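You operate a simulated robot arm through the tools that you are given. There is no shell and no other tool. Be economical: measure what you need, move in short steps, check, and stop when the job is done.

You run a simulated robot arm. Do the job below in one go: nothing can be reset, and whatever is moved stays where it is left.

JOB
Press the order sheet's plug into its roll and stand the roll back.
Fine: use the plug press and leave its tray pulled out. Set down upright: what you pick out.
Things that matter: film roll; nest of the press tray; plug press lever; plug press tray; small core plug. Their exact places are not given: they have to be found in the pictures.

It is judged by the outcome, as a careful person would: the job done as asked, and still so three seconds after it is handed in. It fails if anything else is knocked over, pushed out of place, dropped, spilled or broken. Flat cloth is picked up by pressing the open fingertips on it (5 to 10 N) and closing them slowly along it; thin cloth reads only 2 to 8 mm in the jaws.

ROBOT AND FRAMES
A 7-joint arm with a two-finger gripper, on a carriage that runs on a rail from [1563, -11] to [-817, 5] (x, y) and turns from -4.468 to 1.326 rad about z. Base frame: it is fixed where the carriage stands at the start and does not move with it; the origin is on the floor, on the carriage's upright axis, x ahead of it, y to its left, z up; the surface under the hand at the start is at about z = 850. Units: mm, rad, N and s.
Its first joint turns from -2.601 to 2.601 rad. Places, roughly: nest of the press tray [300, -700, 900]; plug press lever [200, -800, 1300]; plug press tray [300, -700, 900]. Payload 2.45 kg.
The TCP is the grasp point between the finger pads, 26 mm short of the fingertips. In the tool frame z runs along the fingers and y along their closing line. Largest opening 96 mm; the body of the gripper starts 69 mm behind the TCP.
Orientation is that of the tool frame in the base frame, as a unit quaternion [x, y, z, w]. With the fingers straight down and closing along the base's y, the tool's x points along the base's -x, its y along +y and its z along -z.

CONTROLS
- The arm moves only by the tool servo_tool. Its argument "rows" is a list of rows, each an object of numbers (a shift or turn left out is 0, a gripper value left out holds the last): "jaw": the opening, from 0 (shut) to 1 (fully open); "tx", "ty", "tz": the shift along the base's x, y, z in m; "rx", "ry", "rz": the turn, a rotation vector about the base's x, y, z in rad. In form: [{"jaw": .., "tx": .., "ty": .., "tz": .., "rx": .., "ry": .., "rz": ..}, ...]. A call has 1 to 8 rows; each row shifts and turns the commanded pose from where the row before left it. Rows are played at 5 a second. More than 50 mm and 0.15 rad between two rows, or a gripper value outside its range, and nothing of the call is played. A pose out of reach is approached as far as the arm can. The call stops where the force on the tool passes 70 N (or 10 N more than at its start, if that is more) or the arm is blocked; 0.2 s more then pass. Each finger halts on what it meets, pressing with about 28 N; the grip force reading is that of the motor and also rises with nothing between the fingers. The clock runs only during rows and for 0.2 s after the last one: add rows that do not move to give the fingers time. It gives the time, the measured TCP pose, the force on the tool (base axes), the opening and the grip force at its end, in the units of the frame above (readings bear some noise), with the torque about the TCP (base axes, N m) and any sound that the robot's microphone picked up.
- Cameras (640 x 400 px; columns grow to the right, rows downward): "scene" is now at [-16.5, 90.1, 1704.6]; the picture's right is [-0.96, -0.28, 0.00], its down [-0.15, 0.51, -0.85] and it looks along [0.24, -0.81, -0.53] (base axes); focal length 282 px, centre (320, 200). "wrist" rides on the gripper at [82, 3, -98] in the tool frame; the picture's right is [-0.04, 1.00, 0.00], its down [-0.73, -0.03, -0.68] and it looks along [-0.68, -0.03, 0.73] (tool axes); focal length 256 px, centre (320, 200).
- capture(camera): a new picture of that camera. The clock stands still meanwhile.
- lift_body(by): slides the trunk up (or, below 0, down) by that many mm; the arm and the scene camera ride with it, the base frame stays. It gives what a move gives, with no picture.
- drive_base(legs): drives the robot by 1 to 6 legs, each [ahead, left, turn to the left] in mm, mm and rad, along the robot's own axes; the way and the turn of a leg run together, so that a leg with both is an arc; at most 1500 mm and 3.142 rad a leg. The arm and the cameras ride along, it lands a little off, and it stops where it bumps. It keeps to its track: a leg is cut to what the track allows. It gives what a move gives.
- aim_head(pan, tilt): turns the head with the scene camera to pan (to the left, within 2.705 rad either way) and tilt (down, from -0.506 to 1.204), counted from straight ahead of the robot. It gives what a move gives.
- point_at(camera, pixels): for up to 12 pixels [column, row] of the newest picture of that camera ("zoom" is the newest enlarged one), the place [x, y, z] in the base frame of the surface seen there, good to about 3 mm, but the place of the scene camera against the robot may be out by one fixed shift of up to 25 mm in any direction. The clock stands still meanwhile.
- close_up(camera, box): a new picture of the part [left, top, right, bottom] of that camera's present view, enlarged. The clock stands still meanwhile.
- hand_in(): hands the job in; it is judged then, once.

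Keep the steps short. Do not move on a guess: measure, check each grasp and each placing, and mend mistakes. In all there are 80 turns and 68 pictures (those below and enlarged ones count). Leave the gripper open and the arm clear of the work at the hand-in unless told otherwise, and finish with a single line.

The tools are called by a JSON object that holds its "op" and its "data". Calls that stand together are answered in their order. servo_tool: Moves the arm, as the interface text tells. Its arguments: {"type":"object","properties":{"rows":{"type":"array"}},"required":["rows"]} The other tools are called the same way: lift_body (by) slides the trunk up or down; drive_base (legs) drives the base; aim_head (pan, tilt) turns the head that bears the scene camera; capture (camera) takes a picture; point_at (camera, pixels) gives the place of the surface under pixels of a picture; close_up (camera, box) takes an enlarged picture of a part of a camera's view; hand_in () hands the job in.

At the start:

```text
time_s: 0.0
ee_pos: [322.5, -686.7, 1000.0]
orientation: [0.0, 1.0, 0.0, 0.001]
force: [-0.3, -1.3, -0.4]
ft_torque: [0.01, 0.0, 0.0]
grip_width: 96.0
gripper_force: 0.2
trunk travel left (down, up): [-675.0, 35.0]
robot x, y, heading: [3.6, 0.7, -0.0]
head pan, tilt: [-1.283, 0.56]
```

scene: 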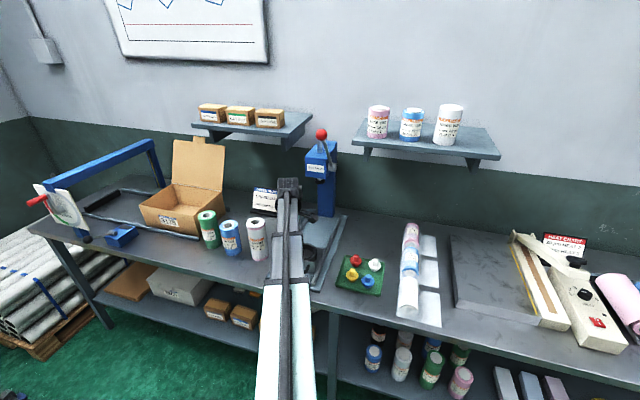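
wrist: 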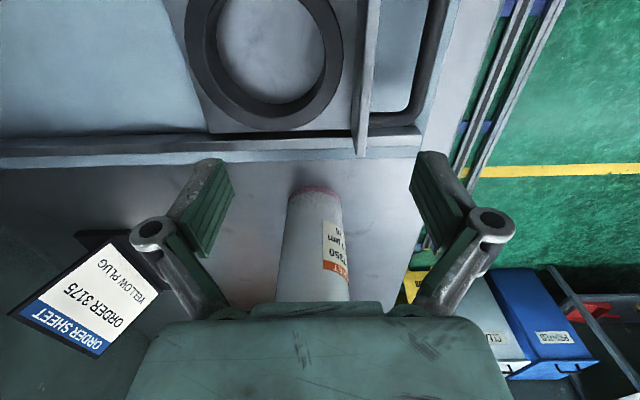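

The wrist view shows an order sheet reading "YELLOW PLUG". I'll enlarge the sheet, the press and the rolls.

{"op": "close_up", "data": {"camera": "wrist", "box": [0, 220, 180, 370]}}

{"op": "close_up", "data": {"camera": "scene", "box": [180, 120, 400, 300]}}

```text
2.67 times, centred on (90, 295) of wrist
```

zoom: 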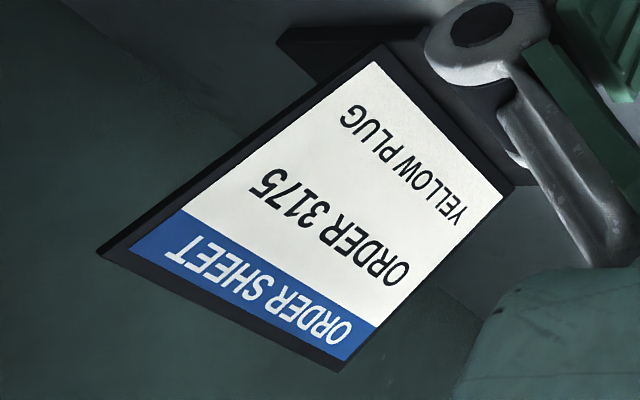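

```text
2.22 times, centred on (290, 210) of scene
```

zoom: 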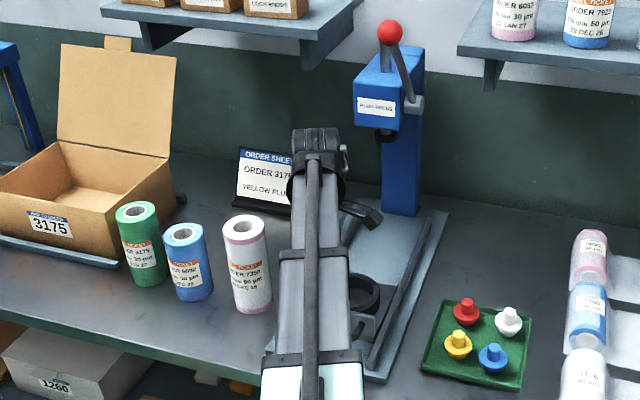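

Next I read the roll labels.

{"op": "close_up", "data": {"camera": "scene", "box": [190, 200, 280, 270]}}

{"op": "close_up", "data": {"camera": "scene", "box": [360, 90, 480, 160]}}

{"op": "close_up", "data": {"camera": "scene", "box": [350, 310, 480, 400]}}

```text
5.71 times, centred on (235, 235) of scene
```

zoom: 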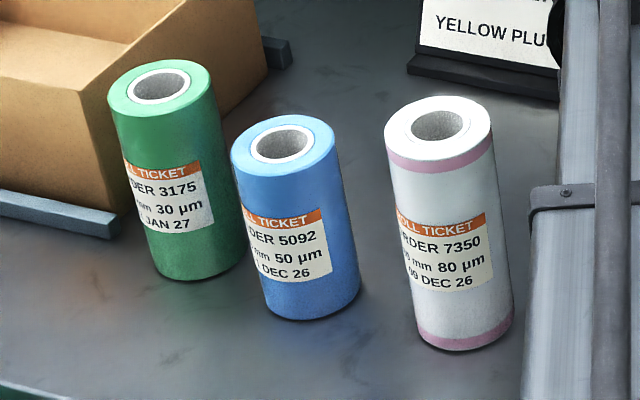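

```text
5.33 times, centred on (420, 125) of scene
```

zoom: 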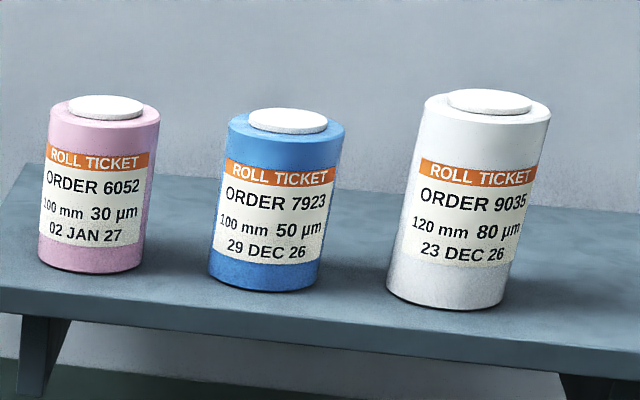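

```text
4.44 times, centred on (415, 355) of scene
```

zoom: 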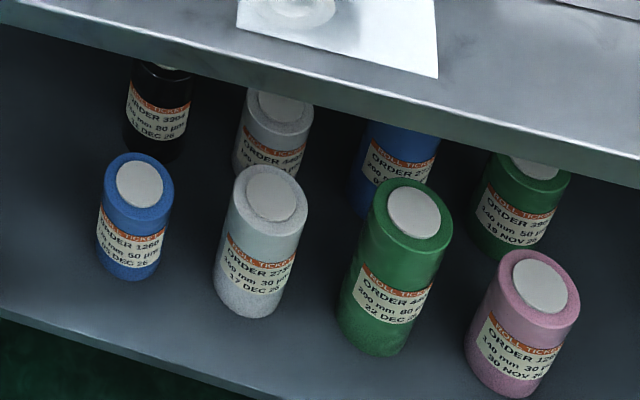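

The green roll is order 3175. I'll measure the main parts with the scene camera, taking a new picture first.

{"op": "capture", "data": {"camera": "scene"}}

{"op": "point_at", "data": {"camera": "scene", "pixels": [[199, 216], [214, 214], [206, 211], [213, 246], [353, 272], [355, 259], [375, 264], [367, 281], [321, 134], [315, 158], [258, 222], [232, 224]]}}

{"op": "point_at", "data": {"camera": "wrist", "pixels": [[195, 60], [335, 60], [265, 115], [265, 50], [360, 60], [100, 135], [100, 160], [430, 80], [300, 190], [340, 200], [80, 250], [388, 120]]}}

```text
60 pictures are left
```

scene: 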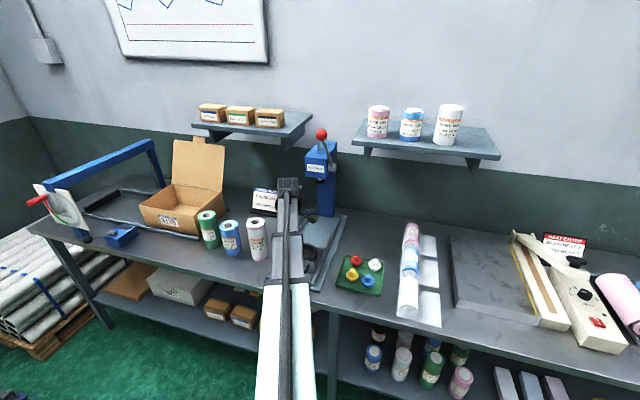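

```text
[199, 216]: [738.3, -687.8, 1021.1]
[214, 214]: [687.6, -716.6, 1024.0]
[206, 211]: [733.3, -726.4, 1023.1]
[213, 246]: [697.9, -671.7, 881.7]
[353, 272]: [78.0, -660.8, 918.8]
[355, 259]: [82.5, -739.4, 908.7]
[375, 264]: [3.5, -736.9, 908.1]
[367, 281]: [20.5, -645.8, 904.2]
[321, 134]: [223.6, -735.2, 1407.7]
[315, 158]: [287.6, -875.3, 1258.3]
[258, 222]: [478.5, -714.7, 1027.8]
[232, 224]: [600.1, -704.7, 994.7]
```

```text
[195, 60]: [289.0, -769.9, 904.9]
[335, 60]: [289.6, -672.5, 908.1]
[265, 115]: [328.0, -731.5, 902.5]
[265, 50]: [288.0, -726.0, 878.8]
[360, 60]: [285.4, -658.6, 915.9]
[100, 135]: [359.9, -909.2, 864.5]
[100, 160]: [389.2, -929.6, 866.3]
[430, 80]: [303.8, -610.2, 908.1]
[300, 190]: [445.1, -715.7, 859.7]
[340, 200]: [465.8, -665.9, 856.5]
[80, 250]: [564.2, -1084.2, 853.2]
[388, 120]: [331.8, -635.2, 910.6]
```

Now a closer look at the plugs and press. First I raise the hand a little and move it toward the robot (+y), so the press is visible.

{"op": "servo_tool", "data": {"rows": [{"tz": 0.05}, {"tz": 0.05}, {"tz": 0.05}, {"tx": -0.05, "ty": 0.03}, {"tx": -0.05, "ty": 0.03}, {"tx": -0.05, "ty": 0.03}, {"tx": -0.05, "ty": 0.03}]}}

{"op": "close_up", "data": {"camera": "scene", "box": [240, 120, 400, 300]}}

{"op": "close_up", "data": {"camera": "scene", "box": [330, 245, 390, 300]}}

{"op": "capture", "data": {"camera": "wrist"}}

```text
refused: row 4 steps farther than a row can; nothing moved
```

```text
2.22 times, centred on (320, 210) of scene
```

zoom: 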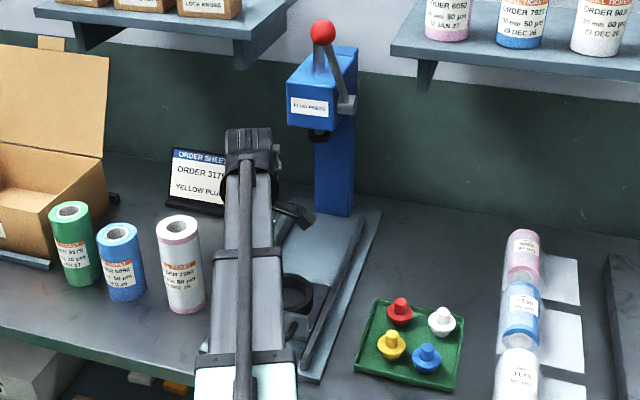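

```text
7.27 times, centred on (360, 272) of scene
```

zoom: 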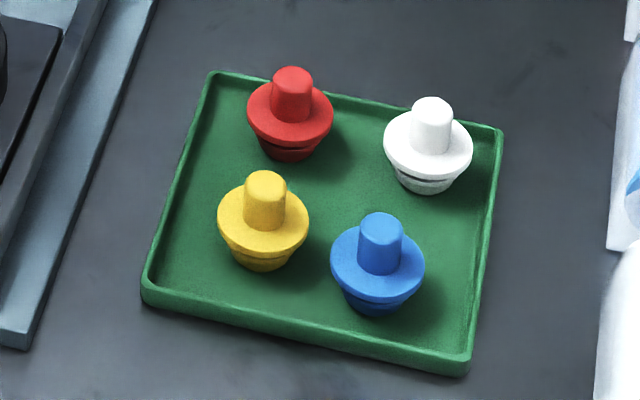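

```text
57 pictures are left
```

wrist: 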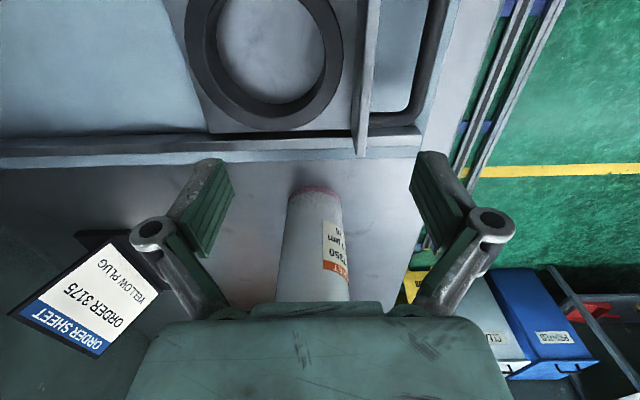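

The plugs stand knob up and taper down, so each can be gripped by its knob. The move was refused for its step size, so I'll redo it with smaller steps.

{"op": "servo_tool", "data": {"rows": [{"tz": 0.05}, {"tz": 0.05}, {"tz": 0.05}, {"tx": -0.045}, {"tx": -0.045}, {"tx": -0.045}, {"tx": -0.045}, {"tx": -0.045}]}}

{"op": "capture", "data": {"camera": "wrist"}}

{"op": "close_up", "data": {"camera": "scene", "box": [240, 120, 400, 300]}}

```text
time_s: 1.8
ee_pos: [94.5, -685.3, 1152.1]
orientation: [0.0, 1.0, -0.001, 0.001]
force: [-0.1, -0.3, 0.6]
ft_torque: [-0.02, 0.01, 0.02]
grip_width: 95.9
gripper_force: 0.0
trunk travel left (down, up): [-675.0, 35.0]
robot x, y, heading: [-1.4, -0.8, -0.001]
head pan, tilt: [-1.283, 0.56]
```

```text
56 pictures are left
```

wrist: 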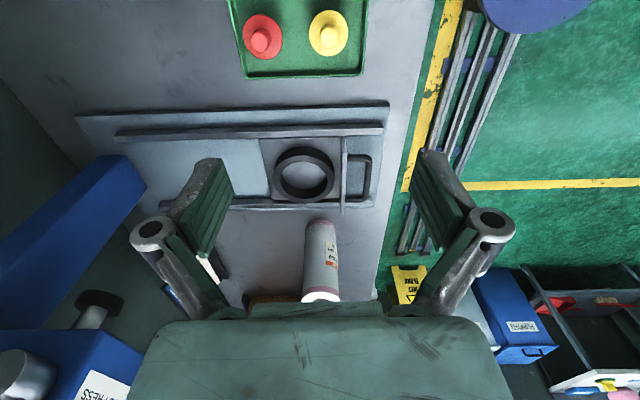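

```text
2.22 times, centred on (320, 210) of scene
```

zoom: 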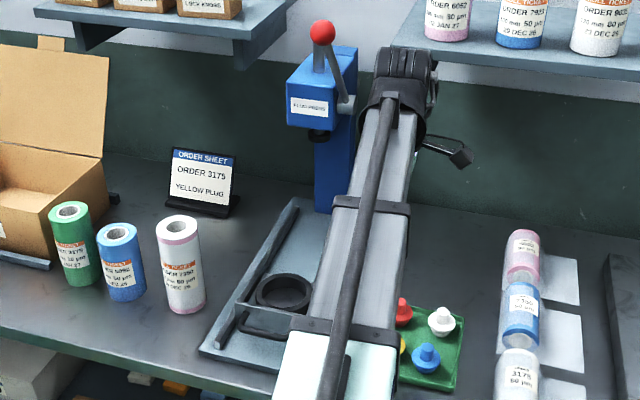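

The wrapped item at the right may also read 3175, so I'll check it. I'll also measure the nest, handle and plugs with the wrist camera.

{"op": "close_up", "data": {"camera": "scene", "box": [385, 215, 455, 335]}}

{"op": "point_at", "data": {"camera": "wrist", "pixels": [[280, 176], [328, 176], [303, 152], [303, 198], [303, 172], [345, 170], [368, 178], [355, 157], [322, 34], [340, 30], [325, 20], [96, 318]]}}

{"op": "close_up", "data": {"camera": "wrist", "box": [240, 100, 400, 220]}}

```text
3.33 times, centred on (420, 275) of scene
```

zoom: 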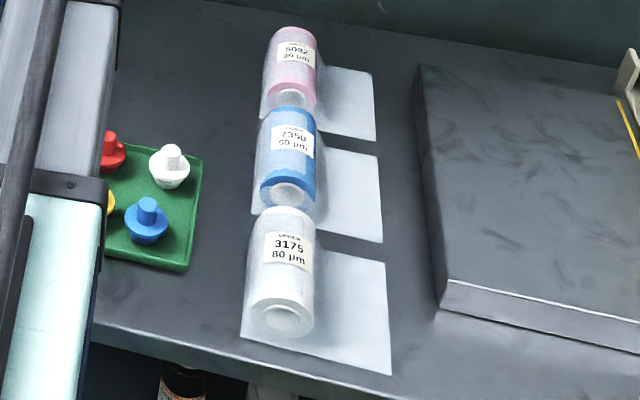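

```text
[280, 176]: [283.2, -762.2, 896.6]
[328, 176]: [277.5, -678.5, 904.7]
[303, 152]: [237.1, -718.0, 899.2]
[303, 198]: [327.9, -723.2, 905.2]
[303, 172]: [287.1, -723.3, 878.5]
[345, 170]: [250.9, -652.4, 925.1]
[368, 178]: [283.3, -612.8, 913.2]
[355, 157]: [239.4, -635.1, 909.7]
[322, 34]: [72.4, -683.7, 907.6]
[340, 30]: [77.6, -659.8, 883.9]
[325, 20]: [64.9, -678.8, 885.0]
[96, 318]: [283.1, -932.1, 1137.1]
```

```text
3.33 times, centred on (320, 160) of wrist
```

zoom: 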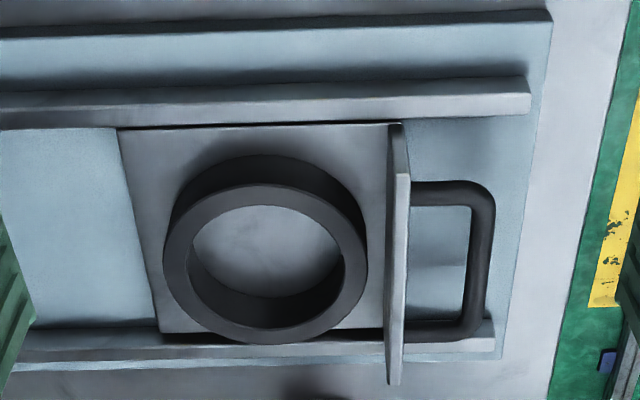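

The sheet belongs to the standing green roll, order 3175. The lying wrapped pieces are something else. The nest is near [284, -721] and the yellow plug near [72, -681]. I'll retract +y, away from the lever ball, and drive along the rail to look at the green roll from above.

{"op": "servo_tool", "data": {"rows": [{"ty": 0.045}, {"ty": 0.045}, {"ty": 0.04}]}}

{"op": "drive_base", "data": {"legs": [[450, 0, 0]]}}

{"op": "capture", "data": {"camera": "wrist"}}

{"op": "capture", "data": {"camera": "scene"}}

```text
time_s: 2.6
ee_pos: [94.8, -556.3, 1149.0]
orientation: [0.0, 1.0, 0.0, 0.0]
force: [-0.3, -0.5, 0.1]
ft_torque: [0.03, 0.0, 0.0]
grip_width: 96.3
gripper_force: 0.0
trunk travel left (down, up): [-675.0, 35.0]
robot x, y, heading: [-0.1, 3.9, 0.002]
head pan, tilt: [-1.283, 0.56]
```

```text
time_s: 5.3
ee_pos: [546.3, -559.2, 1148.4]
orientation: [-0.004, 1.0, 0.0, 0.001]
force: [-0.1, 0.4, -0.3]
ft_torque: [-0.01, -0.03, 0.01]
grip_width: 96.0
gripper_force: 0.0
trunk travel left (down, up): [-675.0, 35.0]
robot x, y, heading: [447.0, -2.4, 0.008]
head pan, tilt: [-1.283, 0.56]
```

```text
52 pictures are left
```

wrist: 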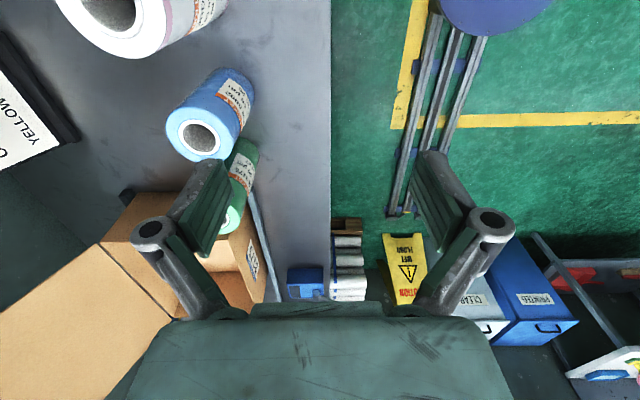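

```text
51 pictures are left
```

scene: 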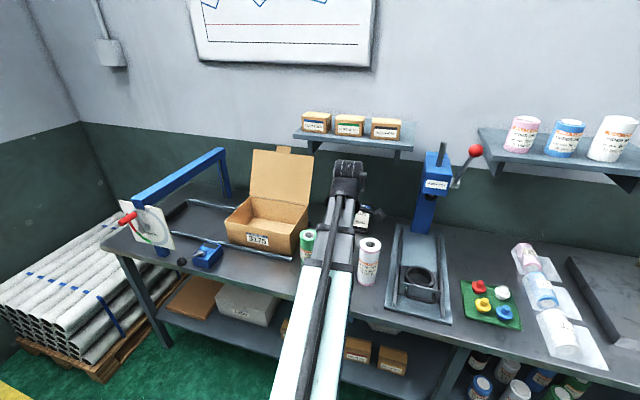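

The green roll is partly behind the finger at (235,190). I'll move -y and a little back in x to see it from above.

{"op": "servo_tool", "data": {"rows": [{"tx": -0.02, "ty": -0.045}, {"tx": -0.02, "ty": -0.045}, {"tx": -0.01, "ty": -0.03}, {}]}}

{"op": "capture", "data": {"camera": "wrist"}}

```text
time_s: 6.3
ee_pos: [492.9, -679.0, 1146.8]
orientation: [-0.004, 1.0, 0.0, 0.0]
force: [-0.4, -1.3, 0.5]
ft_torque: [0.02, 0.0, -0.01]
grip_width: 95.8
gripper_force: 0.1
trunk travel left (down, up): [-675.0, 35.0]
robot x, y, heading: [448.3, -3.1, 0.009]
head pan, tilt: [-1.283, 0.56]
```

```text
50 pictures are left
```

wrist: 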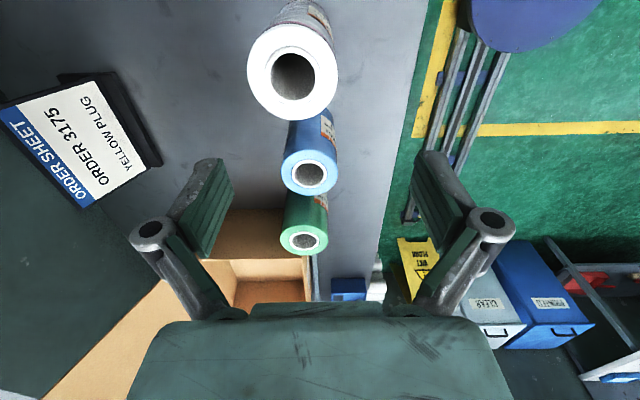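

Green roll top is at about (304,240). I'll measure its rim and its clearance to the neighbours.

{"op": "point_at", "data": {"camera": "wrist", "pixels": [[283, 240], [325, 240], [304, 226], [304, 253], [310, 200], [299, 240], [288, 174], [333, 172], [309, 157], [308, 194], [287, 205], [313, 262]]}}

{"op": "close_up", "data": {"camera": "wrist", "box": [240, 120, 400, 300]}}

```text
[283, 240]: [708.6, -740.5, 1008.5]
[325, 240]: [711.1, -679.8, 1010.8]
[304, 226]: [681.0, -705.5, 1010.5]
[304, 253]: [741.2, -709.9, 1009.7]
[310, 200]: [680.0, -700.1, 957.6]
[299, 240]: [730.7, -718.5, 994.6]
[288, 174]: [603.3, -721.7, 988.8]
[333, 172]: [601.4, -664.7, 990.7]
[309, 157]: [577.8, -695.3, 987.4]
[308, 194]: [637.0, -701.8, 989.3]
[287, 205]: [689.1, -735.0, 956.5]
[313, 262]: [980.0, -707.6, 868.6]
```

```text
2.22 times, centred on (320, 210) of wrist
```

zoom: 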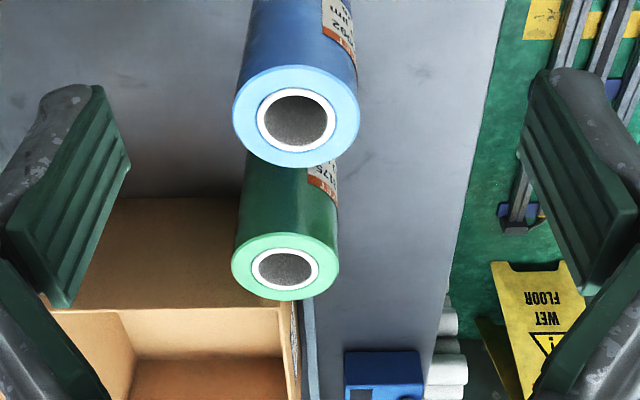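

{"op": "point_at", "data": {"camera": "zoom", "pixels": [[150, 203], [225, 203], [150, 303], [280, 303], [225, 220], [225, 295], [296, 330], [60, 310], [310, 330], [400, 330], [185, 185], [360, 250]]}}

```text
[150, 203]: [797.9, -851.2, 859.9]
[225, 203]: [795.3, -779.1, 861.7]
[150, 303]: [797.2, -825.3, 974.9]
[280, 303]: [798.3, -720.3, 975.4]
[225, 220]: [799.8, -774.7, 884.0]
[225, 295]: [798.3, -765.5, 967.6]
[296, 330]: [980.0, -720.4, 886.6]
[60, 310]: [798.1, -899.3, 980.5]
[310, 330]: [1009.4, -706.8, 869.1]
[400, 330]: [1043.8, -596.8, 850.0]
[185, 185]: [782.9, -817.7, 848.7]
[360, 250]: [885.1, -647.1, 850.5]
```

The roll top is centred at [711, -709, 1010], about 63 mm across, standing on the bench at z = 850. The box wall is at x = 797 and the blue roll's edge at x = 638. I'll move above it.

{"op": "servo_tool", "data": {"rows": [{"tx": 0.045, "ty": -0.006}, {"tx": 0.045, "ty": -0.006}, {"tx": 0.045, "ty": -0.006}, {"tx": 0.045, "ty": -0.006}, {"tx": 0.038, "ty": -0.006, "tz": -0.02}, {"tz": -0.045}, {}]}}

{"op": "capture", "data": {"camera": "wrist"}}

```text
time_s: 7.9
ee_pos: [715.0, -709.0, 1084.2]
orientation: [-0.003, 1.0, 0.0, 0.0]
force: [-0.6, 0.1, -1.0]
ft_torque: [0.04, 0.0, 0.02]
grip_width: 95.8
gripper_force: 0.1
trunk travel left (down, up): [-675.0, 35.0]
robot x, y, heading: [448.0, -4.4, 0.007]
head pan, tilt: [-1.283, 0.56]
```

```text
48 pictures are left
```

wrist: 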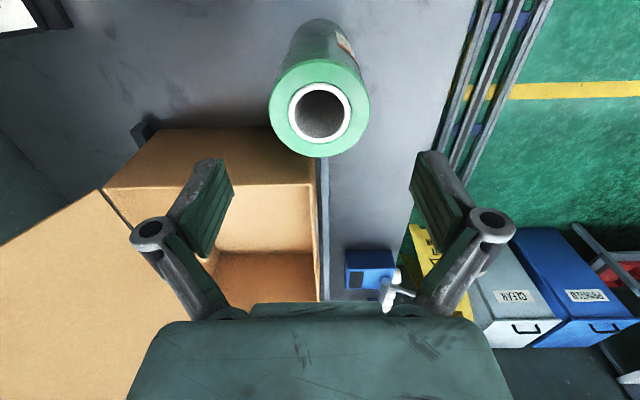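

{"op": "point_at", "data": {"camera": "wrist", "pixels": [[274, 108], [364, 108], [320, 63], [320, 152], [290, 80], [347, 140], [347, 78], [292, 142]]}}

```text
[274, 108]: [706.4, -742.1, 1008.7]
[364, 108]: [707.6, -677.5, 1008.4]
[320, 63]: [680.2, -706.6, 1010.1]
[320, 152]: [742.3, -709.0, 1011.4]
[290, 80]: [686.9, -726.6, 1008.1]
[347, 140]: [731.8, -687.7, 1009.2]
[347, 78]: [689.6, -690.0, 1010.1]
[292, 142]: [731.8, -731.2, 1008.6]
```

The centre is confirmed at [711, -709]. I'll descend to z ≈ 965, then close.

{"op": "servo_tool", "data": {"rows": [{"tx": -0.004, "tz": -0.03}, {"tz": -0.03}, {"tz": -0.03}, {"tz": -0.029}, {}]}}

{"op": "servo_tool", "data": {"rows": [{"jaw": 0.75}, {"jaw": 0.6}, {"jaw": 0.5}, {}, {}]}}

```text
time_s: 9.1
ee_pos: [708.5, -709.6, 964.6]
orientation: [-0.004, 1.0, -0.001, 0.0]
force: [-0.4, 0.4, -0.5]
ft_torque: [0.0, 0.03, -0.01]
grip_width: 96.2
gripper_force: 0.1
trunk travel left (down, up): [-675.0, 35.0]
robot x, y, heading: [447.3, -7.3, 0.007]
head pan, tilt: [-1.283, 0.56]
```

```text
time_s: 10.3
ee_pos: [709.7, -709.9, 968.0]
orientation: [-0.004, 1.0, -0.003, 0.0]
force: [2.7, -10.9, 36.1]
ft_torque: [-0.05, -0.06, -0.03]
grip_width: 74.9
gripper_force: 27.8
trunk travel left (down, up): [-675.0, 35.0]
robot x, y, heading: [446.6, -3.9, 0.008]
head pan, tilt: [-1.283, 0.56]
```

The grip stopped at 74.9 mm with 36 N upward, which is unexpected. I'll look.

{"op": "capture", "data": {"camera": "wrist"}}

{"op": "close_up", "data": {"camera": "scene", "box": [260, 180, 400, 290]}}

```text
47 pictures are left
```

wrist: 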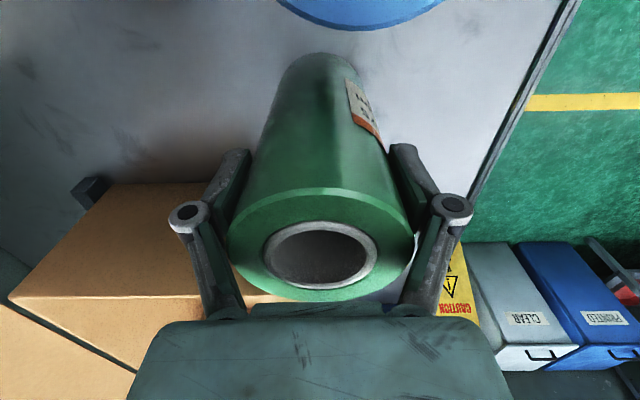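

```text
3.64 times, centred on (330, 235) of scene
```

zoom: 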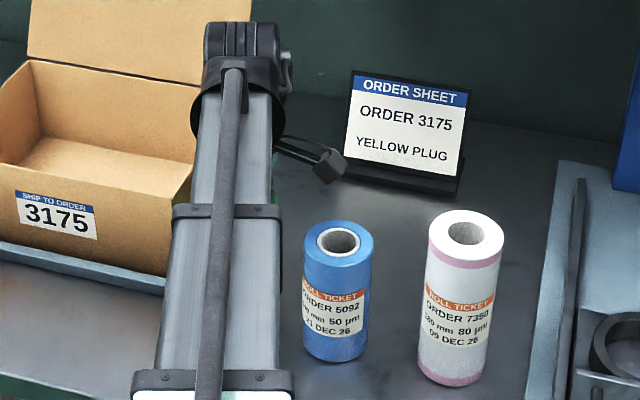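

The grip looks proper. The roll is about 74 mm across, since I had sampled inside the rim. I'll lift a little and check the weight.

{"op": "servo_tool", "data": {"rows": [{"tz": 0.005}, {"tz": 0.01}, {"tz": 0.015}, {}]}}

{"op": "capture", "data": {"camera": "wrist"}}

```text
time_s: 11.3
ee_pos: [709.8, -709.4, 995.0]
orientation: [-0.003, 1.0, 0.001, 0.0]
force: [0.5, -0.5, -4.6]
ft_torque: [0.02, 0.01, 0.01]
grip_width: 71.5
gripper_force: 27.5
trunk travel left (down, up): [-675.0, 35.0]
robot x, y, heading: [449.2, -4.0, 0.007]
head pan, tilt: [-1.283, 0.56]
```

```text
45 pictures are left
```

wrist: 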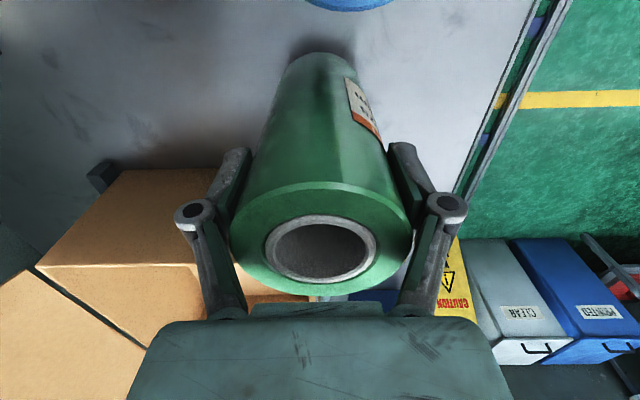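

The roll is held and weighs about 0.47 kg; its bottom is about 117 mm below the TCP. I'll lift, carry it in front of the other rolls (+y), then go across to the nest.

{"op": "servo_tool", "data": {"rows": [{"tz": 0.04}, {"tz": 0.04}, {"tz": 0.04}, {"tz": 0.035}, {"ty": 0.04}, {"ty": 0.04}, {"ty": 0.04}]}}

{"op": "servo_tool", "data": {"rows": [{"tx": -0.045}, {"tx": -0.045}, {"tx": -0.045}, {"tx": -0.045}, {"tx": -0.045}, {"tx": -0.045}, {"tx": -0.045}, {"tx": -0.045}]}}

{"op": "servo_tool", "data": {"rows": [{"tx": -0.045}, {"tx": -0.02}, {}]}}

{"op": "capture", "data": {"camera": "wrist"}}

{"op": "capture", "data": {"camera": "scene"}}

```text
time_s: 12.9
ee_pos: [710.0, -588.4, 1151.5]
orientation: [-0.003, 1.0, 0.0, 0.001]
force: [0.8, 1.0, -5.0]
ft_torque: [0.02, 0.0, -0.01]
grip_width: 71.5
gripper_force: 28.3
trunk travel left (down, up): [-675.0, 35.0]
robot x, y, heading: [450.1, -2.4, 0.01]
head pan, tilt: [-1.283, 0.56]
```

```text
time_s: 14.7
ee_pos: [349.7, -589.4, 1151.0]
orientation: [-0.004, 1.0, 0.0, 0.0]
force: [0.0, 0.0, -4.8]
ft_torque: [0.01, -0.03, -0.02]
grip_width: 71.3
gripper_force: 27.7
trunk travel left (down, up): [-675.0, 35.0]
robot x, y, heading: [443.3, -3.9, 0.01]
head pan, tilt: [-1.283, 0.56]
```

```text
time_s: 15.5
ee_pos: [284.6, -590.1, 1149.8]
orientation: [-0.003, 1.0, 0.0, 0.0]
force: [-0.6, 0.2, -3.6]
ft_torque: [0.0, 0.01, -0.02]
grip_width: 71.8
gripper_force: 28.2
trunk travel left (down, up): [-675.0, 35.0]
robot x, y, heading: [446.3, -0.4, 0.006]
head pan, tilt: [-1.283, 0.56]
```

```text
44 pictures are left
```

wrist: 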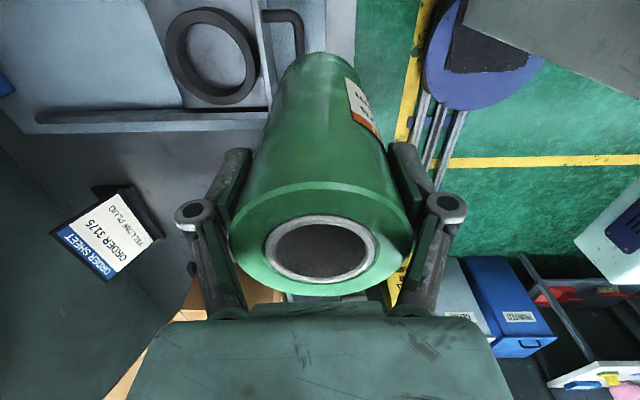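

```text
43 pictures are left
```

scene: 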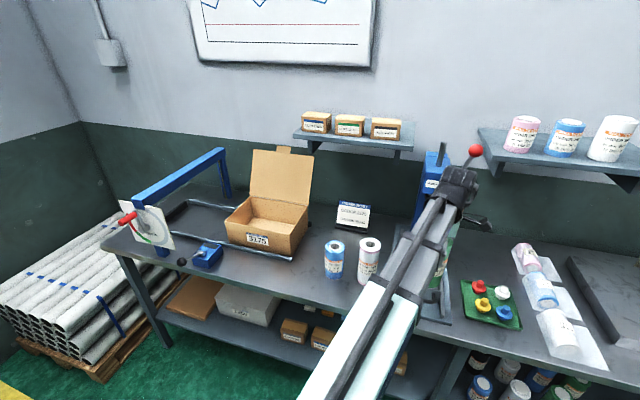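

I'll measure the nest ring precisely from a close-up.

{"op": "close_up", "data": {"camera": "wrist", "box": [140, 0, 300, 120]}}

```text
3.33 times, centred on (220, 60) of wrist
```

zoom: 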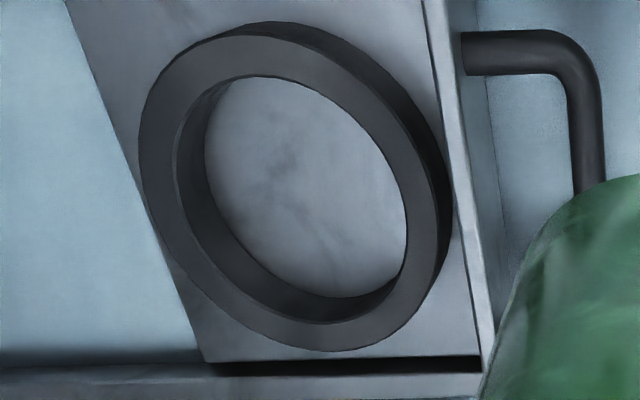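

{"op": "point_at", "data": {"camera": "zoom", "pixels": [[155, 140], [424, 240], [240, 52], [335, 337], [372, 108], [205, 260], [180, 75], [412, 295], [165, 190], [405, 170], [300, 200], [440, 30]]}}

```text
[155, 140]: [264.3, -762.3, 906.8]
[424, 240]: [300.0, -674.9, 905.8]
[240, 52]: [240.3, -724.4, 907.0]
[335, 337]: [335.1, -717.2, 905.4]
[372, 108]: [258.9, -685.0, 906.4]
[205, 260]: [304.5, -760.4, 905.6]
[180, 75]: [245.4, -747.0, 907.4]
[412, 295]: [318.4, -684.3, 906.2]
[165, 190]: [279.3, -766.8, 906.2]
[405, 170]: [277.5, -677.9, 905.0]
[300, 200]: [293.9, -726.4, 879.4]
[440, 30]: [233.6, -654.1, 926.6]
```

Nest centre ≈ [287, -721], rim z 906, floor 879, inner diameter about 82. I'll go over the nest and lower to just above the rim.

{"op": "servo_tool", "data": {"rows": [{"tx": 0.002, "ty": -0.045}, {"ty": -0.045}, {"ty": -0.041}, {"tz": -0.04}, {"tz": -0.04}, {}]}}

{"op": "capture", "data": {"camera": "wrist"}}

{"op": "close_up", "data": {"camera": "scene", "box": [380, 120, 540, 330]}}

```text
time_s: 16.9
ee_pos: [287.9, -719.5, 1067.9]
orientation: [-0.004, 1.0, 0.0, 0.0]
force: [-0.6, -0.2, -5.3]
ft_torque: [0.04, 0.03, -0.05]
grip_width: 71.6
gripper_force: 28.2
trunk travel left (down, up): [-675.0, 35.0]
robot x, y, heading: [446.6, -1.1, 0.006]
head pan, tilt: [-1.283, 0.56]
```

```text
41 pictures are left
```

wrist: 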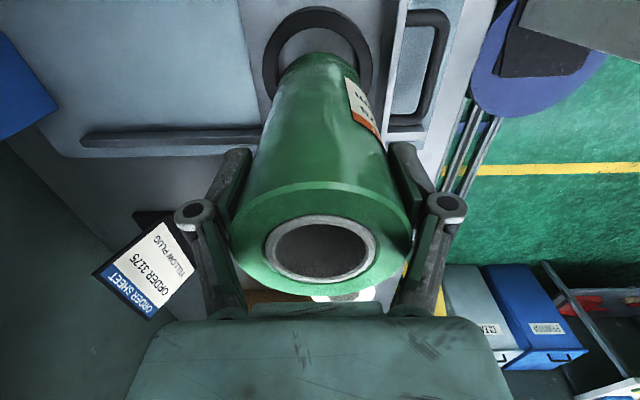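

```text
1.90 times, centred on (460, 225) of scene
```

zoom: 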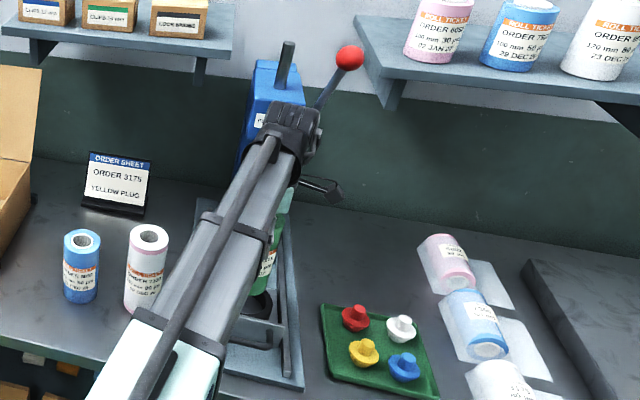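

{"op": "servo_tool", "data": {"rows": [{"tz": -0.02}, {"tz": -0.015}, {}]}}

{"op": "close_up", "data": {"camera": "wrist", "box": [220, 0, 420, 125]}}

```text
time_s: 17.7
ee_pos: [288.2, -720.1, 1033.0]
orientation: [-0.003, 1.0, 0.0, 0.0]
force: [0.1, 0.2, -4.4]
ft_torque: [0.02, 0.04, -0.01]
grip_width: 71.4
gripper_force: 27.9
trunk travel left (down, up): [-675.0, 35.0]
robot x, y, heading: [450.5, -1.7, 0.007]
head pan, tilt: [-1.283, 0.56]
```

```text
3.20 times, centred on (320, 62) of wrist
```

zoom: 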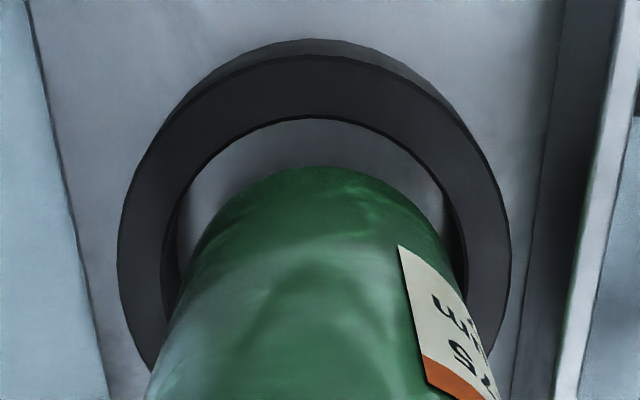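

Sideways (y) it is centred. I'll check the x gap by measuring ring and roll bottom points.

{"op": "point_at", "data": {"camera": "zoom", "pixels": [[312, 112], [312, 175], [312, 190], [175, 250], [215, 230], [462, 250], [435, 230], [312, 66]]}}

```text
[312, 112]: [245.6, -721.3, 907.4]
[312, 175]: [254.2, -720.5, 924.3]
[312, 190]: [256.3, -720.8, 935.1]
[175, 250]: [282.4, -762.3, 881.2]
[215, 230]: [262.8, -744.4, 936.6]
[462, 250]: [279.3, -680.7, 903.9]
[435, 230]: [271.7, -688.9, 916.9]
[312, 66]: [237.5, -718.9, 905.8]
```

The roll sits about 2 mm too far in +x. I'll correct that and descend carefully.

{"op": "servo_tool", "data": {"rows": [{"tx": -0.002, "tz": -0.01}, {"tz": -0.01}, {"tz": -0.008}, {"tz": -0.004}, {}]}}

```text
time_s: 18.9
ee_pos: [284.9, -719.4, 1001.8]
orientation: [-0.003, 1.0, -0.001, 0.0]
force: [-0.3, 0.5, -5.8]
ft_torque: [0.03, 0.04, -0.04]
grip_width: 71.4
gripper_force: 27.8
trunk travel left (down, up): [-675.0, 35.0]
robot x, y, heading: [446.9, -5.7, 0.009]
head pan, tilt: [-1.283, 0.56]
```

No contact and it is inside the ring. I'll lower in 2 mm steps until contact.

{"op": "servo_tool", "data": {"rows": [{"tz": -0.002}, {"tz": -0.002}, {"tz": -0.002}, {}]}}

```text
time_s: 19.9
ee_pos: [284.4, -720.3, 998.8]
orientation: [-0.004, 1.0, -0.001, 0.0]
force: [-0.4, -3.8, 22.5]
ft_torque: [0.3, -0.45, 0.06]
grip_width: 71.9
gripper_force: 27.6
trunk travel left (down, up): [-675.0, 35.0]
robot x, y, heading: [447.4, -6.1, 0.007]
head pan, tilt: [-1.283, 0.56]
```

Contact came at TCP 999, consistent with the nest floor. I'll release and raise straight up.

{"op": "servo_tool", "data": {"rows": [{"jaw": 0.8}, {"jaw": 1.0}, {}, {"tz": 0.04}, {"tz": 0.04}, {"tz": 0.04}, {"tz": 0.03}, {}]}}

{"op": "capture", "data": {"camera": "wrist"}}

```text
time_s: 21.7
ee_pos: [285.9, -719.4, 1147.0]
orientation: [-0.003, 1.0, 0.0, 0.0]
force: [0.6, -1.1, 0.0]
ft_torque: [0.0, -0.01, 0.0]
grip_width: 96.3
gripper_force: 0.1
trunk travel left (down, up): [-675.0, 35.0]
robot x, y, heading: [445.0, -1.6, 0.008]
head pan, tilt: [-1.283, 0.56]
```

```text
38 pictures are left
```

wrist: 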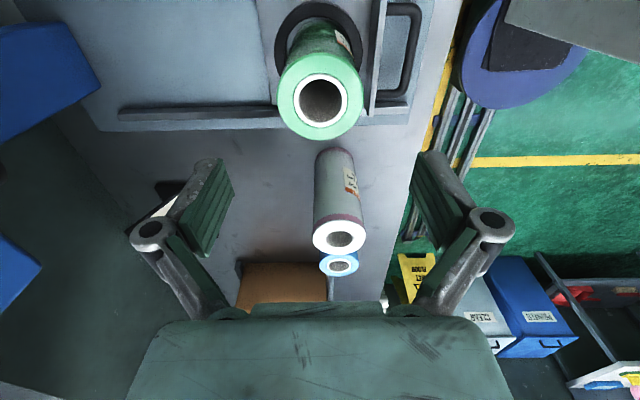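

The roll stands in the nest. I'll measure its top and the core ring.

{"op": "point_at", "data": {"camera": "wrist", "pixels": [[296, 101], [345, 101], [320, 77], [321, 125], [282, 95], [358, 95], [320, 57], [320, 137], [400, 8], [412, 60]]}}

{"op": "close_up", "data": {"camera": "wrist", "box": [240, 0, 440, 150]}}

```text
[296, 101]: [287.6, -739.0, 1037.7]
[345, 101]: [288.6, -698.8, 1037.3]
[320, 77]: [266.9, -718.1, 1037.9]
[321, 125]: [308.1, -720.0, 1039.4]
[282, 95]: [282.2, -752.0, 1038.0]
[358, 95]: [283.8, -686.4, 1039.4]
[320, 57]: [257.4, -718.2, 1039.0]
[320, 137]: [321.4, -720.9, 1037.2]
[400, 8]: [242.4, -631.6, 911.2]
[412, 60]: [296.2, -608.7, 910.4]
```

```text
2.67 times, centred on (340, 75) of wrist
```

zoom: 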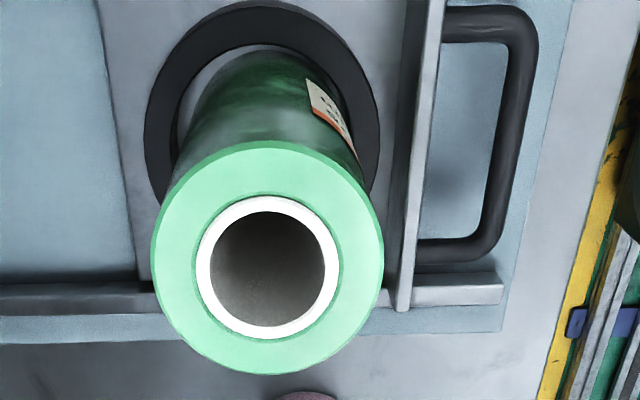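

The roll's core centre is [288, -719] with its top at z 1038, so it stands upright in the nest. Next is the yellow plug: I go out in +y, then across in -x.

{"op": "servo_tool", "data": {"rows": [{"ty": 0.04}, {"ty": 0.04}, {"tx": -0.045}, {"tx": -0.045}, {"tx": -0.045}, {"tx": -0.045}, {"tx": -0.045}]}}

{"op": "servo_tool", "data": {"rows": [{"tx": -0.02, "ty": -0.03}, {"tz": -0.04}, {"tz": -0.04}, {}]}}

{"op": "capture", "data": {"camera": "wrist"}}

```text
time_s: 23.3
ee_pos: [57.7, -641.6, 1147.5]
orientation: [-0.004, 1.0, 0.0, -0.001]
force: [-0.2, -0.4, -0.5]
ft_torque: [0.02, 0.03, 0.02]
grip_width: 96.0
gripper_force: 0.0
trunk travel left (down, up): [-675.0, 35.0]
robot x, y, heading: [446.1, -2.1, 0.002]
head pan, tilt: [-1.283, 0.56]
```

```text
time_s: 24.3
ee_pos: [42.1, -671.1, 1066.2]
orientation: [-0.004, 1.0, -0.001, 0.0]
force: [0.5, 0.1, 0.3]
ft_torque: [0.02, 0.01, -0.02]
grip_width: 96.0
gripper_force: 0.0
trunk travel left (down, up): [-675.0, 35.0]
robot x, y, heading: [444.8, -1.4, 0.002]
head pan, tilt: [-1.283, 0.56]
```

```text
36 pictures are left
```

wrist: 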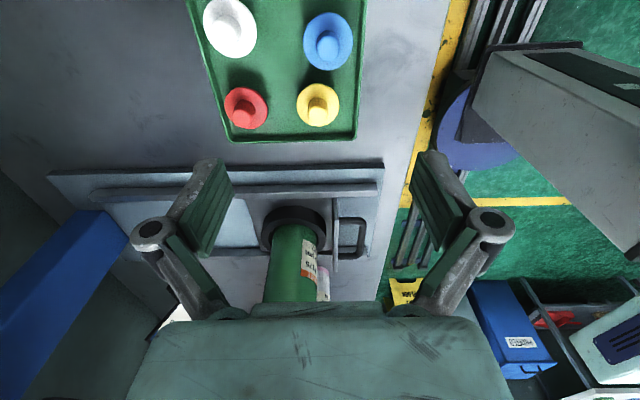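

{"op": "close_up", "data": {"camera": "wrist", "box": [200, 60, 370, 150]}}

{"op": "point_at", "data": {"camera": "wrist", "pixels": [[313, 115], [322, 110], [328, 88], [333, 110], [300, 105], [307, 88], [243, 118], [246, 92], [265, 108], [340, 60], [280, 125]]}}

```text
3.76 times, centred on (285, 105) of wrist
```

zoom: 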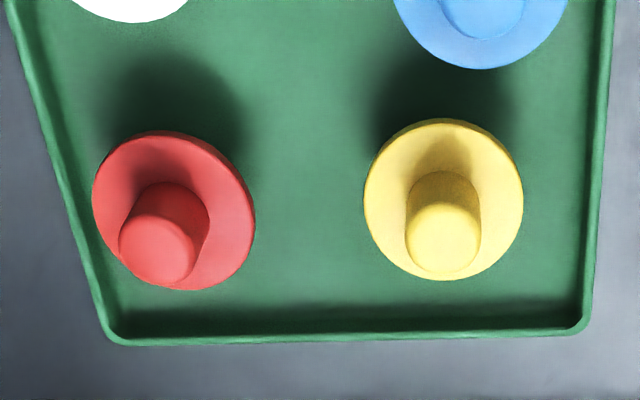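

```text
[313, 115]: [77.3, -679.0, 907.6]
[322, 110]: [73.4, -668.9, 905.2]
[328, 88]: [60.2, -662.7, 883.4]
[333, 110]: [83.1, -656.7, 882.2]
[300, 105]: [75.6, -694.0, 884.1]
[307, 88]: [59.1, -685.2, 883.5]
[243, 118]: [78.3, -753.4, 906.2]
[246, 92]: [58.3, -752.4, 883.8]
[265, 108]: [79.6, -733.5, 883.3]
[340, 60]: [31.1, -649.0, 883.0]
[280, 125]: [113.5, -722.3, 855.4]
```

Yellow knob centre ≈ [76.5, -674], top z 907, flange top 884. The red plug is 76 mm away, so I narrow the jaws to about 53 mm, go above and check.

{"op": "servo_tool", "data": {"rows": [{"jaw": 0.55, "tx": 0.034, "ty": -0.003}, {"tz": -0.045}, {"tz": -0.035}, {}, {}]}}

{"op": "capture", "data": {"camera": "wrist"}}

```text
time_s: 25.5
ee_pos: [75.2, -675.4, 989.7]
orientation: [-0.004, 1.0, 0.0, 0.0]
force: [-0.5, 0.0, -0.3]
ft_torque: [0.01, -0.01, 0.0]
grip_width: 52.8
gripper_force: 0.1
trunk travel left (down, up): [-675.0, 35.0]
robot x, y, heading: [447.5, -4.9, 0.008]
head pan, tilt: [-1.283, 0.56]
```

```text
34 pictures are left
```

wrist: 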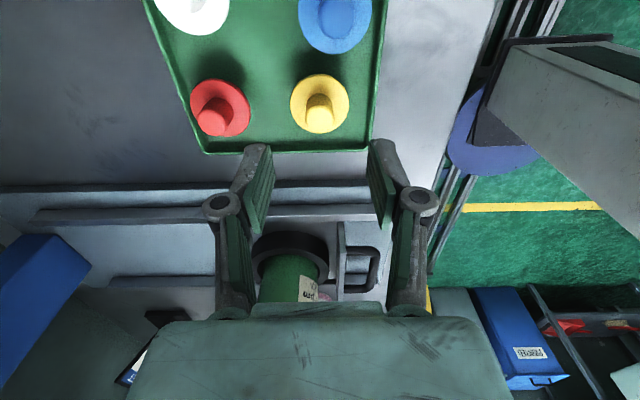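

The knob column (319) lines up with the jaw middle. I'll descend to z ≈ 916 and close slowly.

{"op": "servo_tool", "data": {"rows": [{"tx": 0.001, "tz": -0.03}, {"tz": -0.03}, {"tz": -0.014}, {}]}}

{"op": "capture", "data": {"camera": "wrist"}}

```text
time_s: 26.5
ee_pos: [75.3, -673.6, 912.8]
orientation: [-0.004, 1.0, 0.0, -0.001]
force: [-0.4, 0.1, -0.9]
ft_torque: [-0.02, 0.01, 0.02]
grip_width: 52.6
gripper_force: 0.0
trunk travel left (down, up): [-675.0, 35.0]
robot x, y, heading: [446.6, -5.8, 0.01]
head pan, tilt: [-1.283, 0.56]
```

```text
33 pictures are left
```

wrist: 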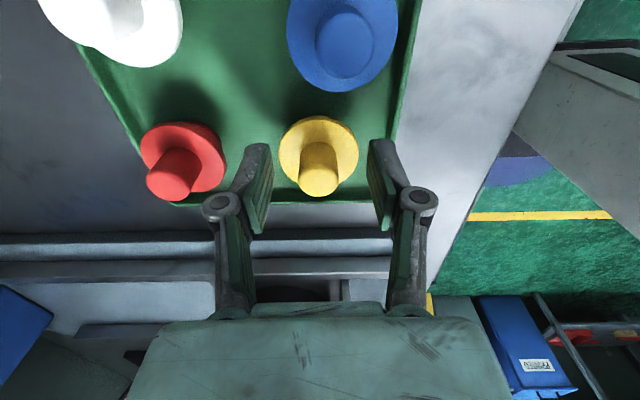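

{"op": "servo_tool", "data": {"rows": [{"jaw": 0.4, "tz": 0.002}, {"jaw": 0.25}, {"jaw": 0.1}, {}, {}]}}

{"op": "capture", "data": {"camera": "wrist"}}

```text
time_s: 27.7
ee_pos: [74.9, -674.3, 915.9]
orientation: [-0.004, 1.0, 0.0, 0.001]
force: [-0.9, 0.0, 0.3]
ft_torque: [0.0, 0.01, -0.01]
grip_width: 20.5
gripper_force: 27.7
trunk travel left (down, up): [-675.0, 35.0]
robot x, y, heading: [447.1, -6.7, 0.005]
head pan, tilt: [-1.283, 0.56]
```

```text
32 pictures are left
```

wrist: 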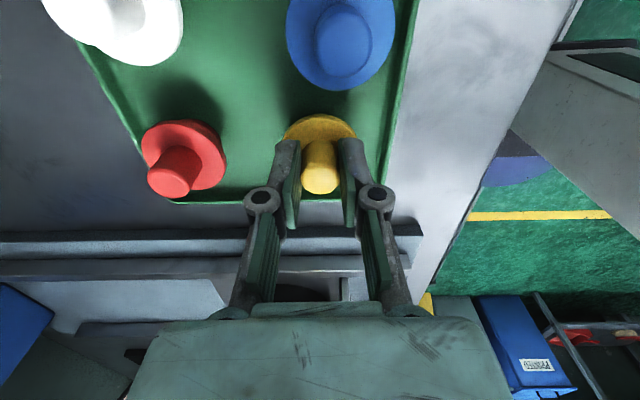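

The knob is gripped at 20.5 mm. I'll lift and carry it to over the roll core at [288, -719].

{"op": "servo_tool", "data": {"rows": [{"tz": 0.02}, {"tz": 0.04}, {"tz": 0.045}, {"tz": 0.045}, {"tz": 0.045}, {"tz": 0.03}, {"ty": 0.03}]}}

{"op": "servo_tool", "data": {"rows": [{"tx": 0.045}, {"tx": 0.045}, {"tx": 0.045}, {"tx": 0.045}, {"tx": 0.033}, {"ty": -0.04}, {"ty": -0.035}, {}]}}

{"op": "capture", "data": {"camera": "wrist"}}

```text
time_s: 29.3
ee_pos: [75.5, -642.1, 1140.4]
orientation: [-0.003, 1.0, 0.0, 0.0]
force: [-0.1, -0.2, -0.4]
ft_torque: [0.04, 0.0, 0.0]
grip_width: 20.6
gripper_force: 28.0
trunk travel left (down, up): [-675.0, 35.0]
robot x, y, heading: [446.9, -5.4, 0.007]
head pan, tilt: [-1.283, 0.56]
```

```text
time_s: 31.1
ee_pos: [287.6, -718.0, 1138.2]
orientation: [-0.003, 1.0, 0.0, 0.0]
force: [0.5, 0.5, -0.9]
ft_torque: [0.01, -0.02, -0.03]
grip_width: 20.6
gripper_force: 27.9
trunk travel left (down, up): [-675.0, 35.0]
robot x, y, heading: [446.3, -2.5, 0.009]
head pan, tilt: [-1.283, 0.56]
```

```text
31 pictures are left
```

wrist: 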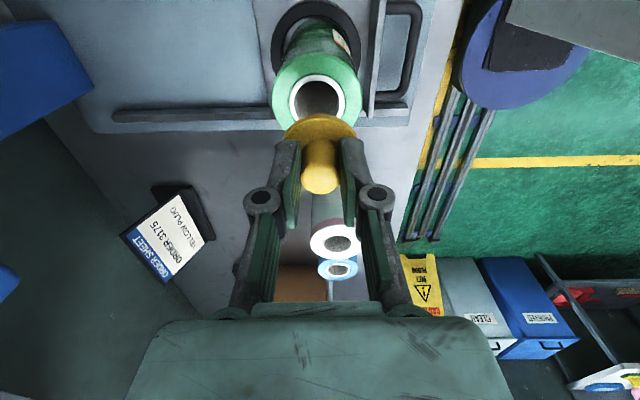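

{"op": "point_at", "data": {"camera": "wrist", "pixels": [[320, 183], [320, 192], [300, 128], [342, 128], [320, 119], [293, 98], [342, 98], [318, 78], [275, 95], [358, 95]]}}

{"op": "close_up", "data": {"camera": "wrist", "box": [240, 50, 400, 210]}}

```text
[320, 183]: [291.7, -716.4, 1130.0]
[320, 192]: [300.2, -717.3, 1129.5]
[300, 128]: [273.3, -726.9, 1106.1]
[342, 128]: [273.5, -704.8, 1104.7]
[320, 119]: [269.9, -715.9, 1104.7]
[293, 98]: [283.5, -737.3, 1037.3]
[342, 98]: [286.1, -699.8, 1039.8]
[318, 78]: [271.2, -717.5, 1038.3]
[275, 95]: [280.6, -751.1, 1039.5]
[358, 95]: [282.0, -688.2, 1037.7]
```

```text
2.50 times, centred on (320, 130) of wrist
```

zoom: 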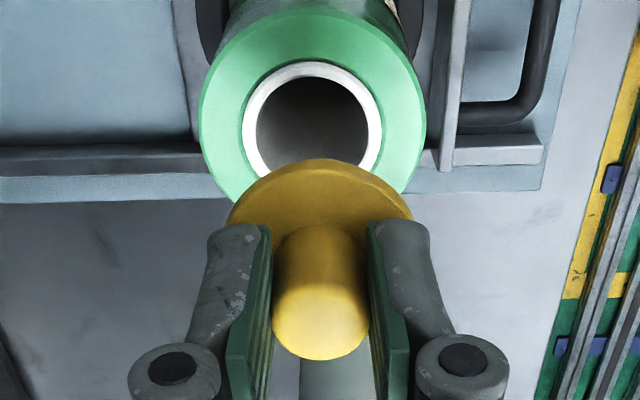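

The plug is about 1.5 mm in +x and 2 mm in +y off the core axis. I'll correct and lower to just above the roll.

{"op": "servo_tool", "data": {"rows": [{"tx": -0.0015, "ty": -0.002, "tz": -0.015}, {"tz": -0.015}, {}]}}

{"op": "close_up", "data": {"camera": "wrist", "box": [240, 50, 400, 210]}}

```text
time_s: 31.9
ee_pos: [285.2, -719.5, 1108.4]
orientation: [-0.004, 1.0, 0.0, 0.0]
force: [0.2, 0.6, -0.5]
ft_torque: [0.01, -0.01, -0.04]
grip_width: 20.7
gripper_force: 28.1
trunk travel left (down, up): [-675.0, 35.0]
robot x, y, heading: [446.3, -4.1, 0.004]
head pan, tilt: [-1.283, 0.56]
```

```text
2.50 times, centred on (320, 130) of wrist
```

zoom: 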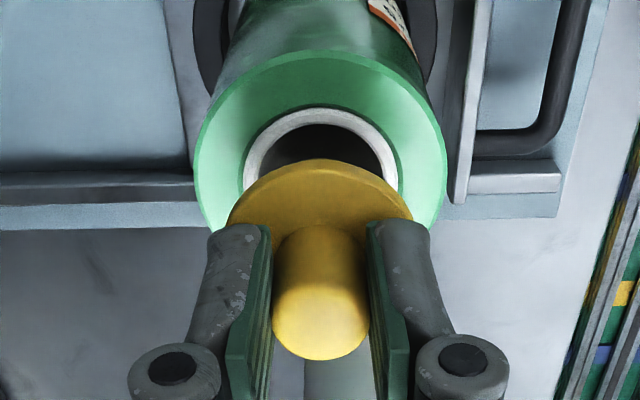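

{"op": "point_at", "data": {"camera": "zoom", "pixels": [[320, 60], [320, 112], [320, 120], [320, 166], [320, 172], [215, 200], [430, 200], [320, 335], [320, 350]]}}

```text
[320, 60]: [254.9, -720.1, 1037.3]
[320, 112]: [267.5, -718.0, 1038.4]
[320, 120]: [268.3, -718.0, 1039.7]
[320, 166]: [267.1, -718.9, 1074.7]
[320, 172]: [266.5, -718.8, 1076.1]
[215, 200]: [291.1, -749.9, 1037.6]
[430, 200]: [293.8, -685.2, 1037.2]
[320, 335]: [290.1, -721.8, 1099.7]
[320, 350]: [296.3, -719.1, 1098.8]
```

Aligned within 1 mm. I'll lower the taper into the core in small steps, watching the force.

{"op": "servo_tool", "data": {"rows": [{"tz": -0.005}, {"tz": -0.005}, {"tz": -0.003}, {"tz": -0.003}, {}]}}

```text
time_s: 33.1
ee_pos: [286.9, -719.8, 1094.6]
orientation: [-0.005, 1.0, 0.0, 0.0]
force: [0.0, -0.3, -0.5]
ft_torque: [-0.01, -0.02, -0.01]
grip_width: 20.7
gripper_force: 27.6
trunk travel left (down, up): [-675.0, 35.0]
robot x, y, heading: [447.2, 0.5, 0.004]
head pan, tilt: [-1.283, 0.56]
```

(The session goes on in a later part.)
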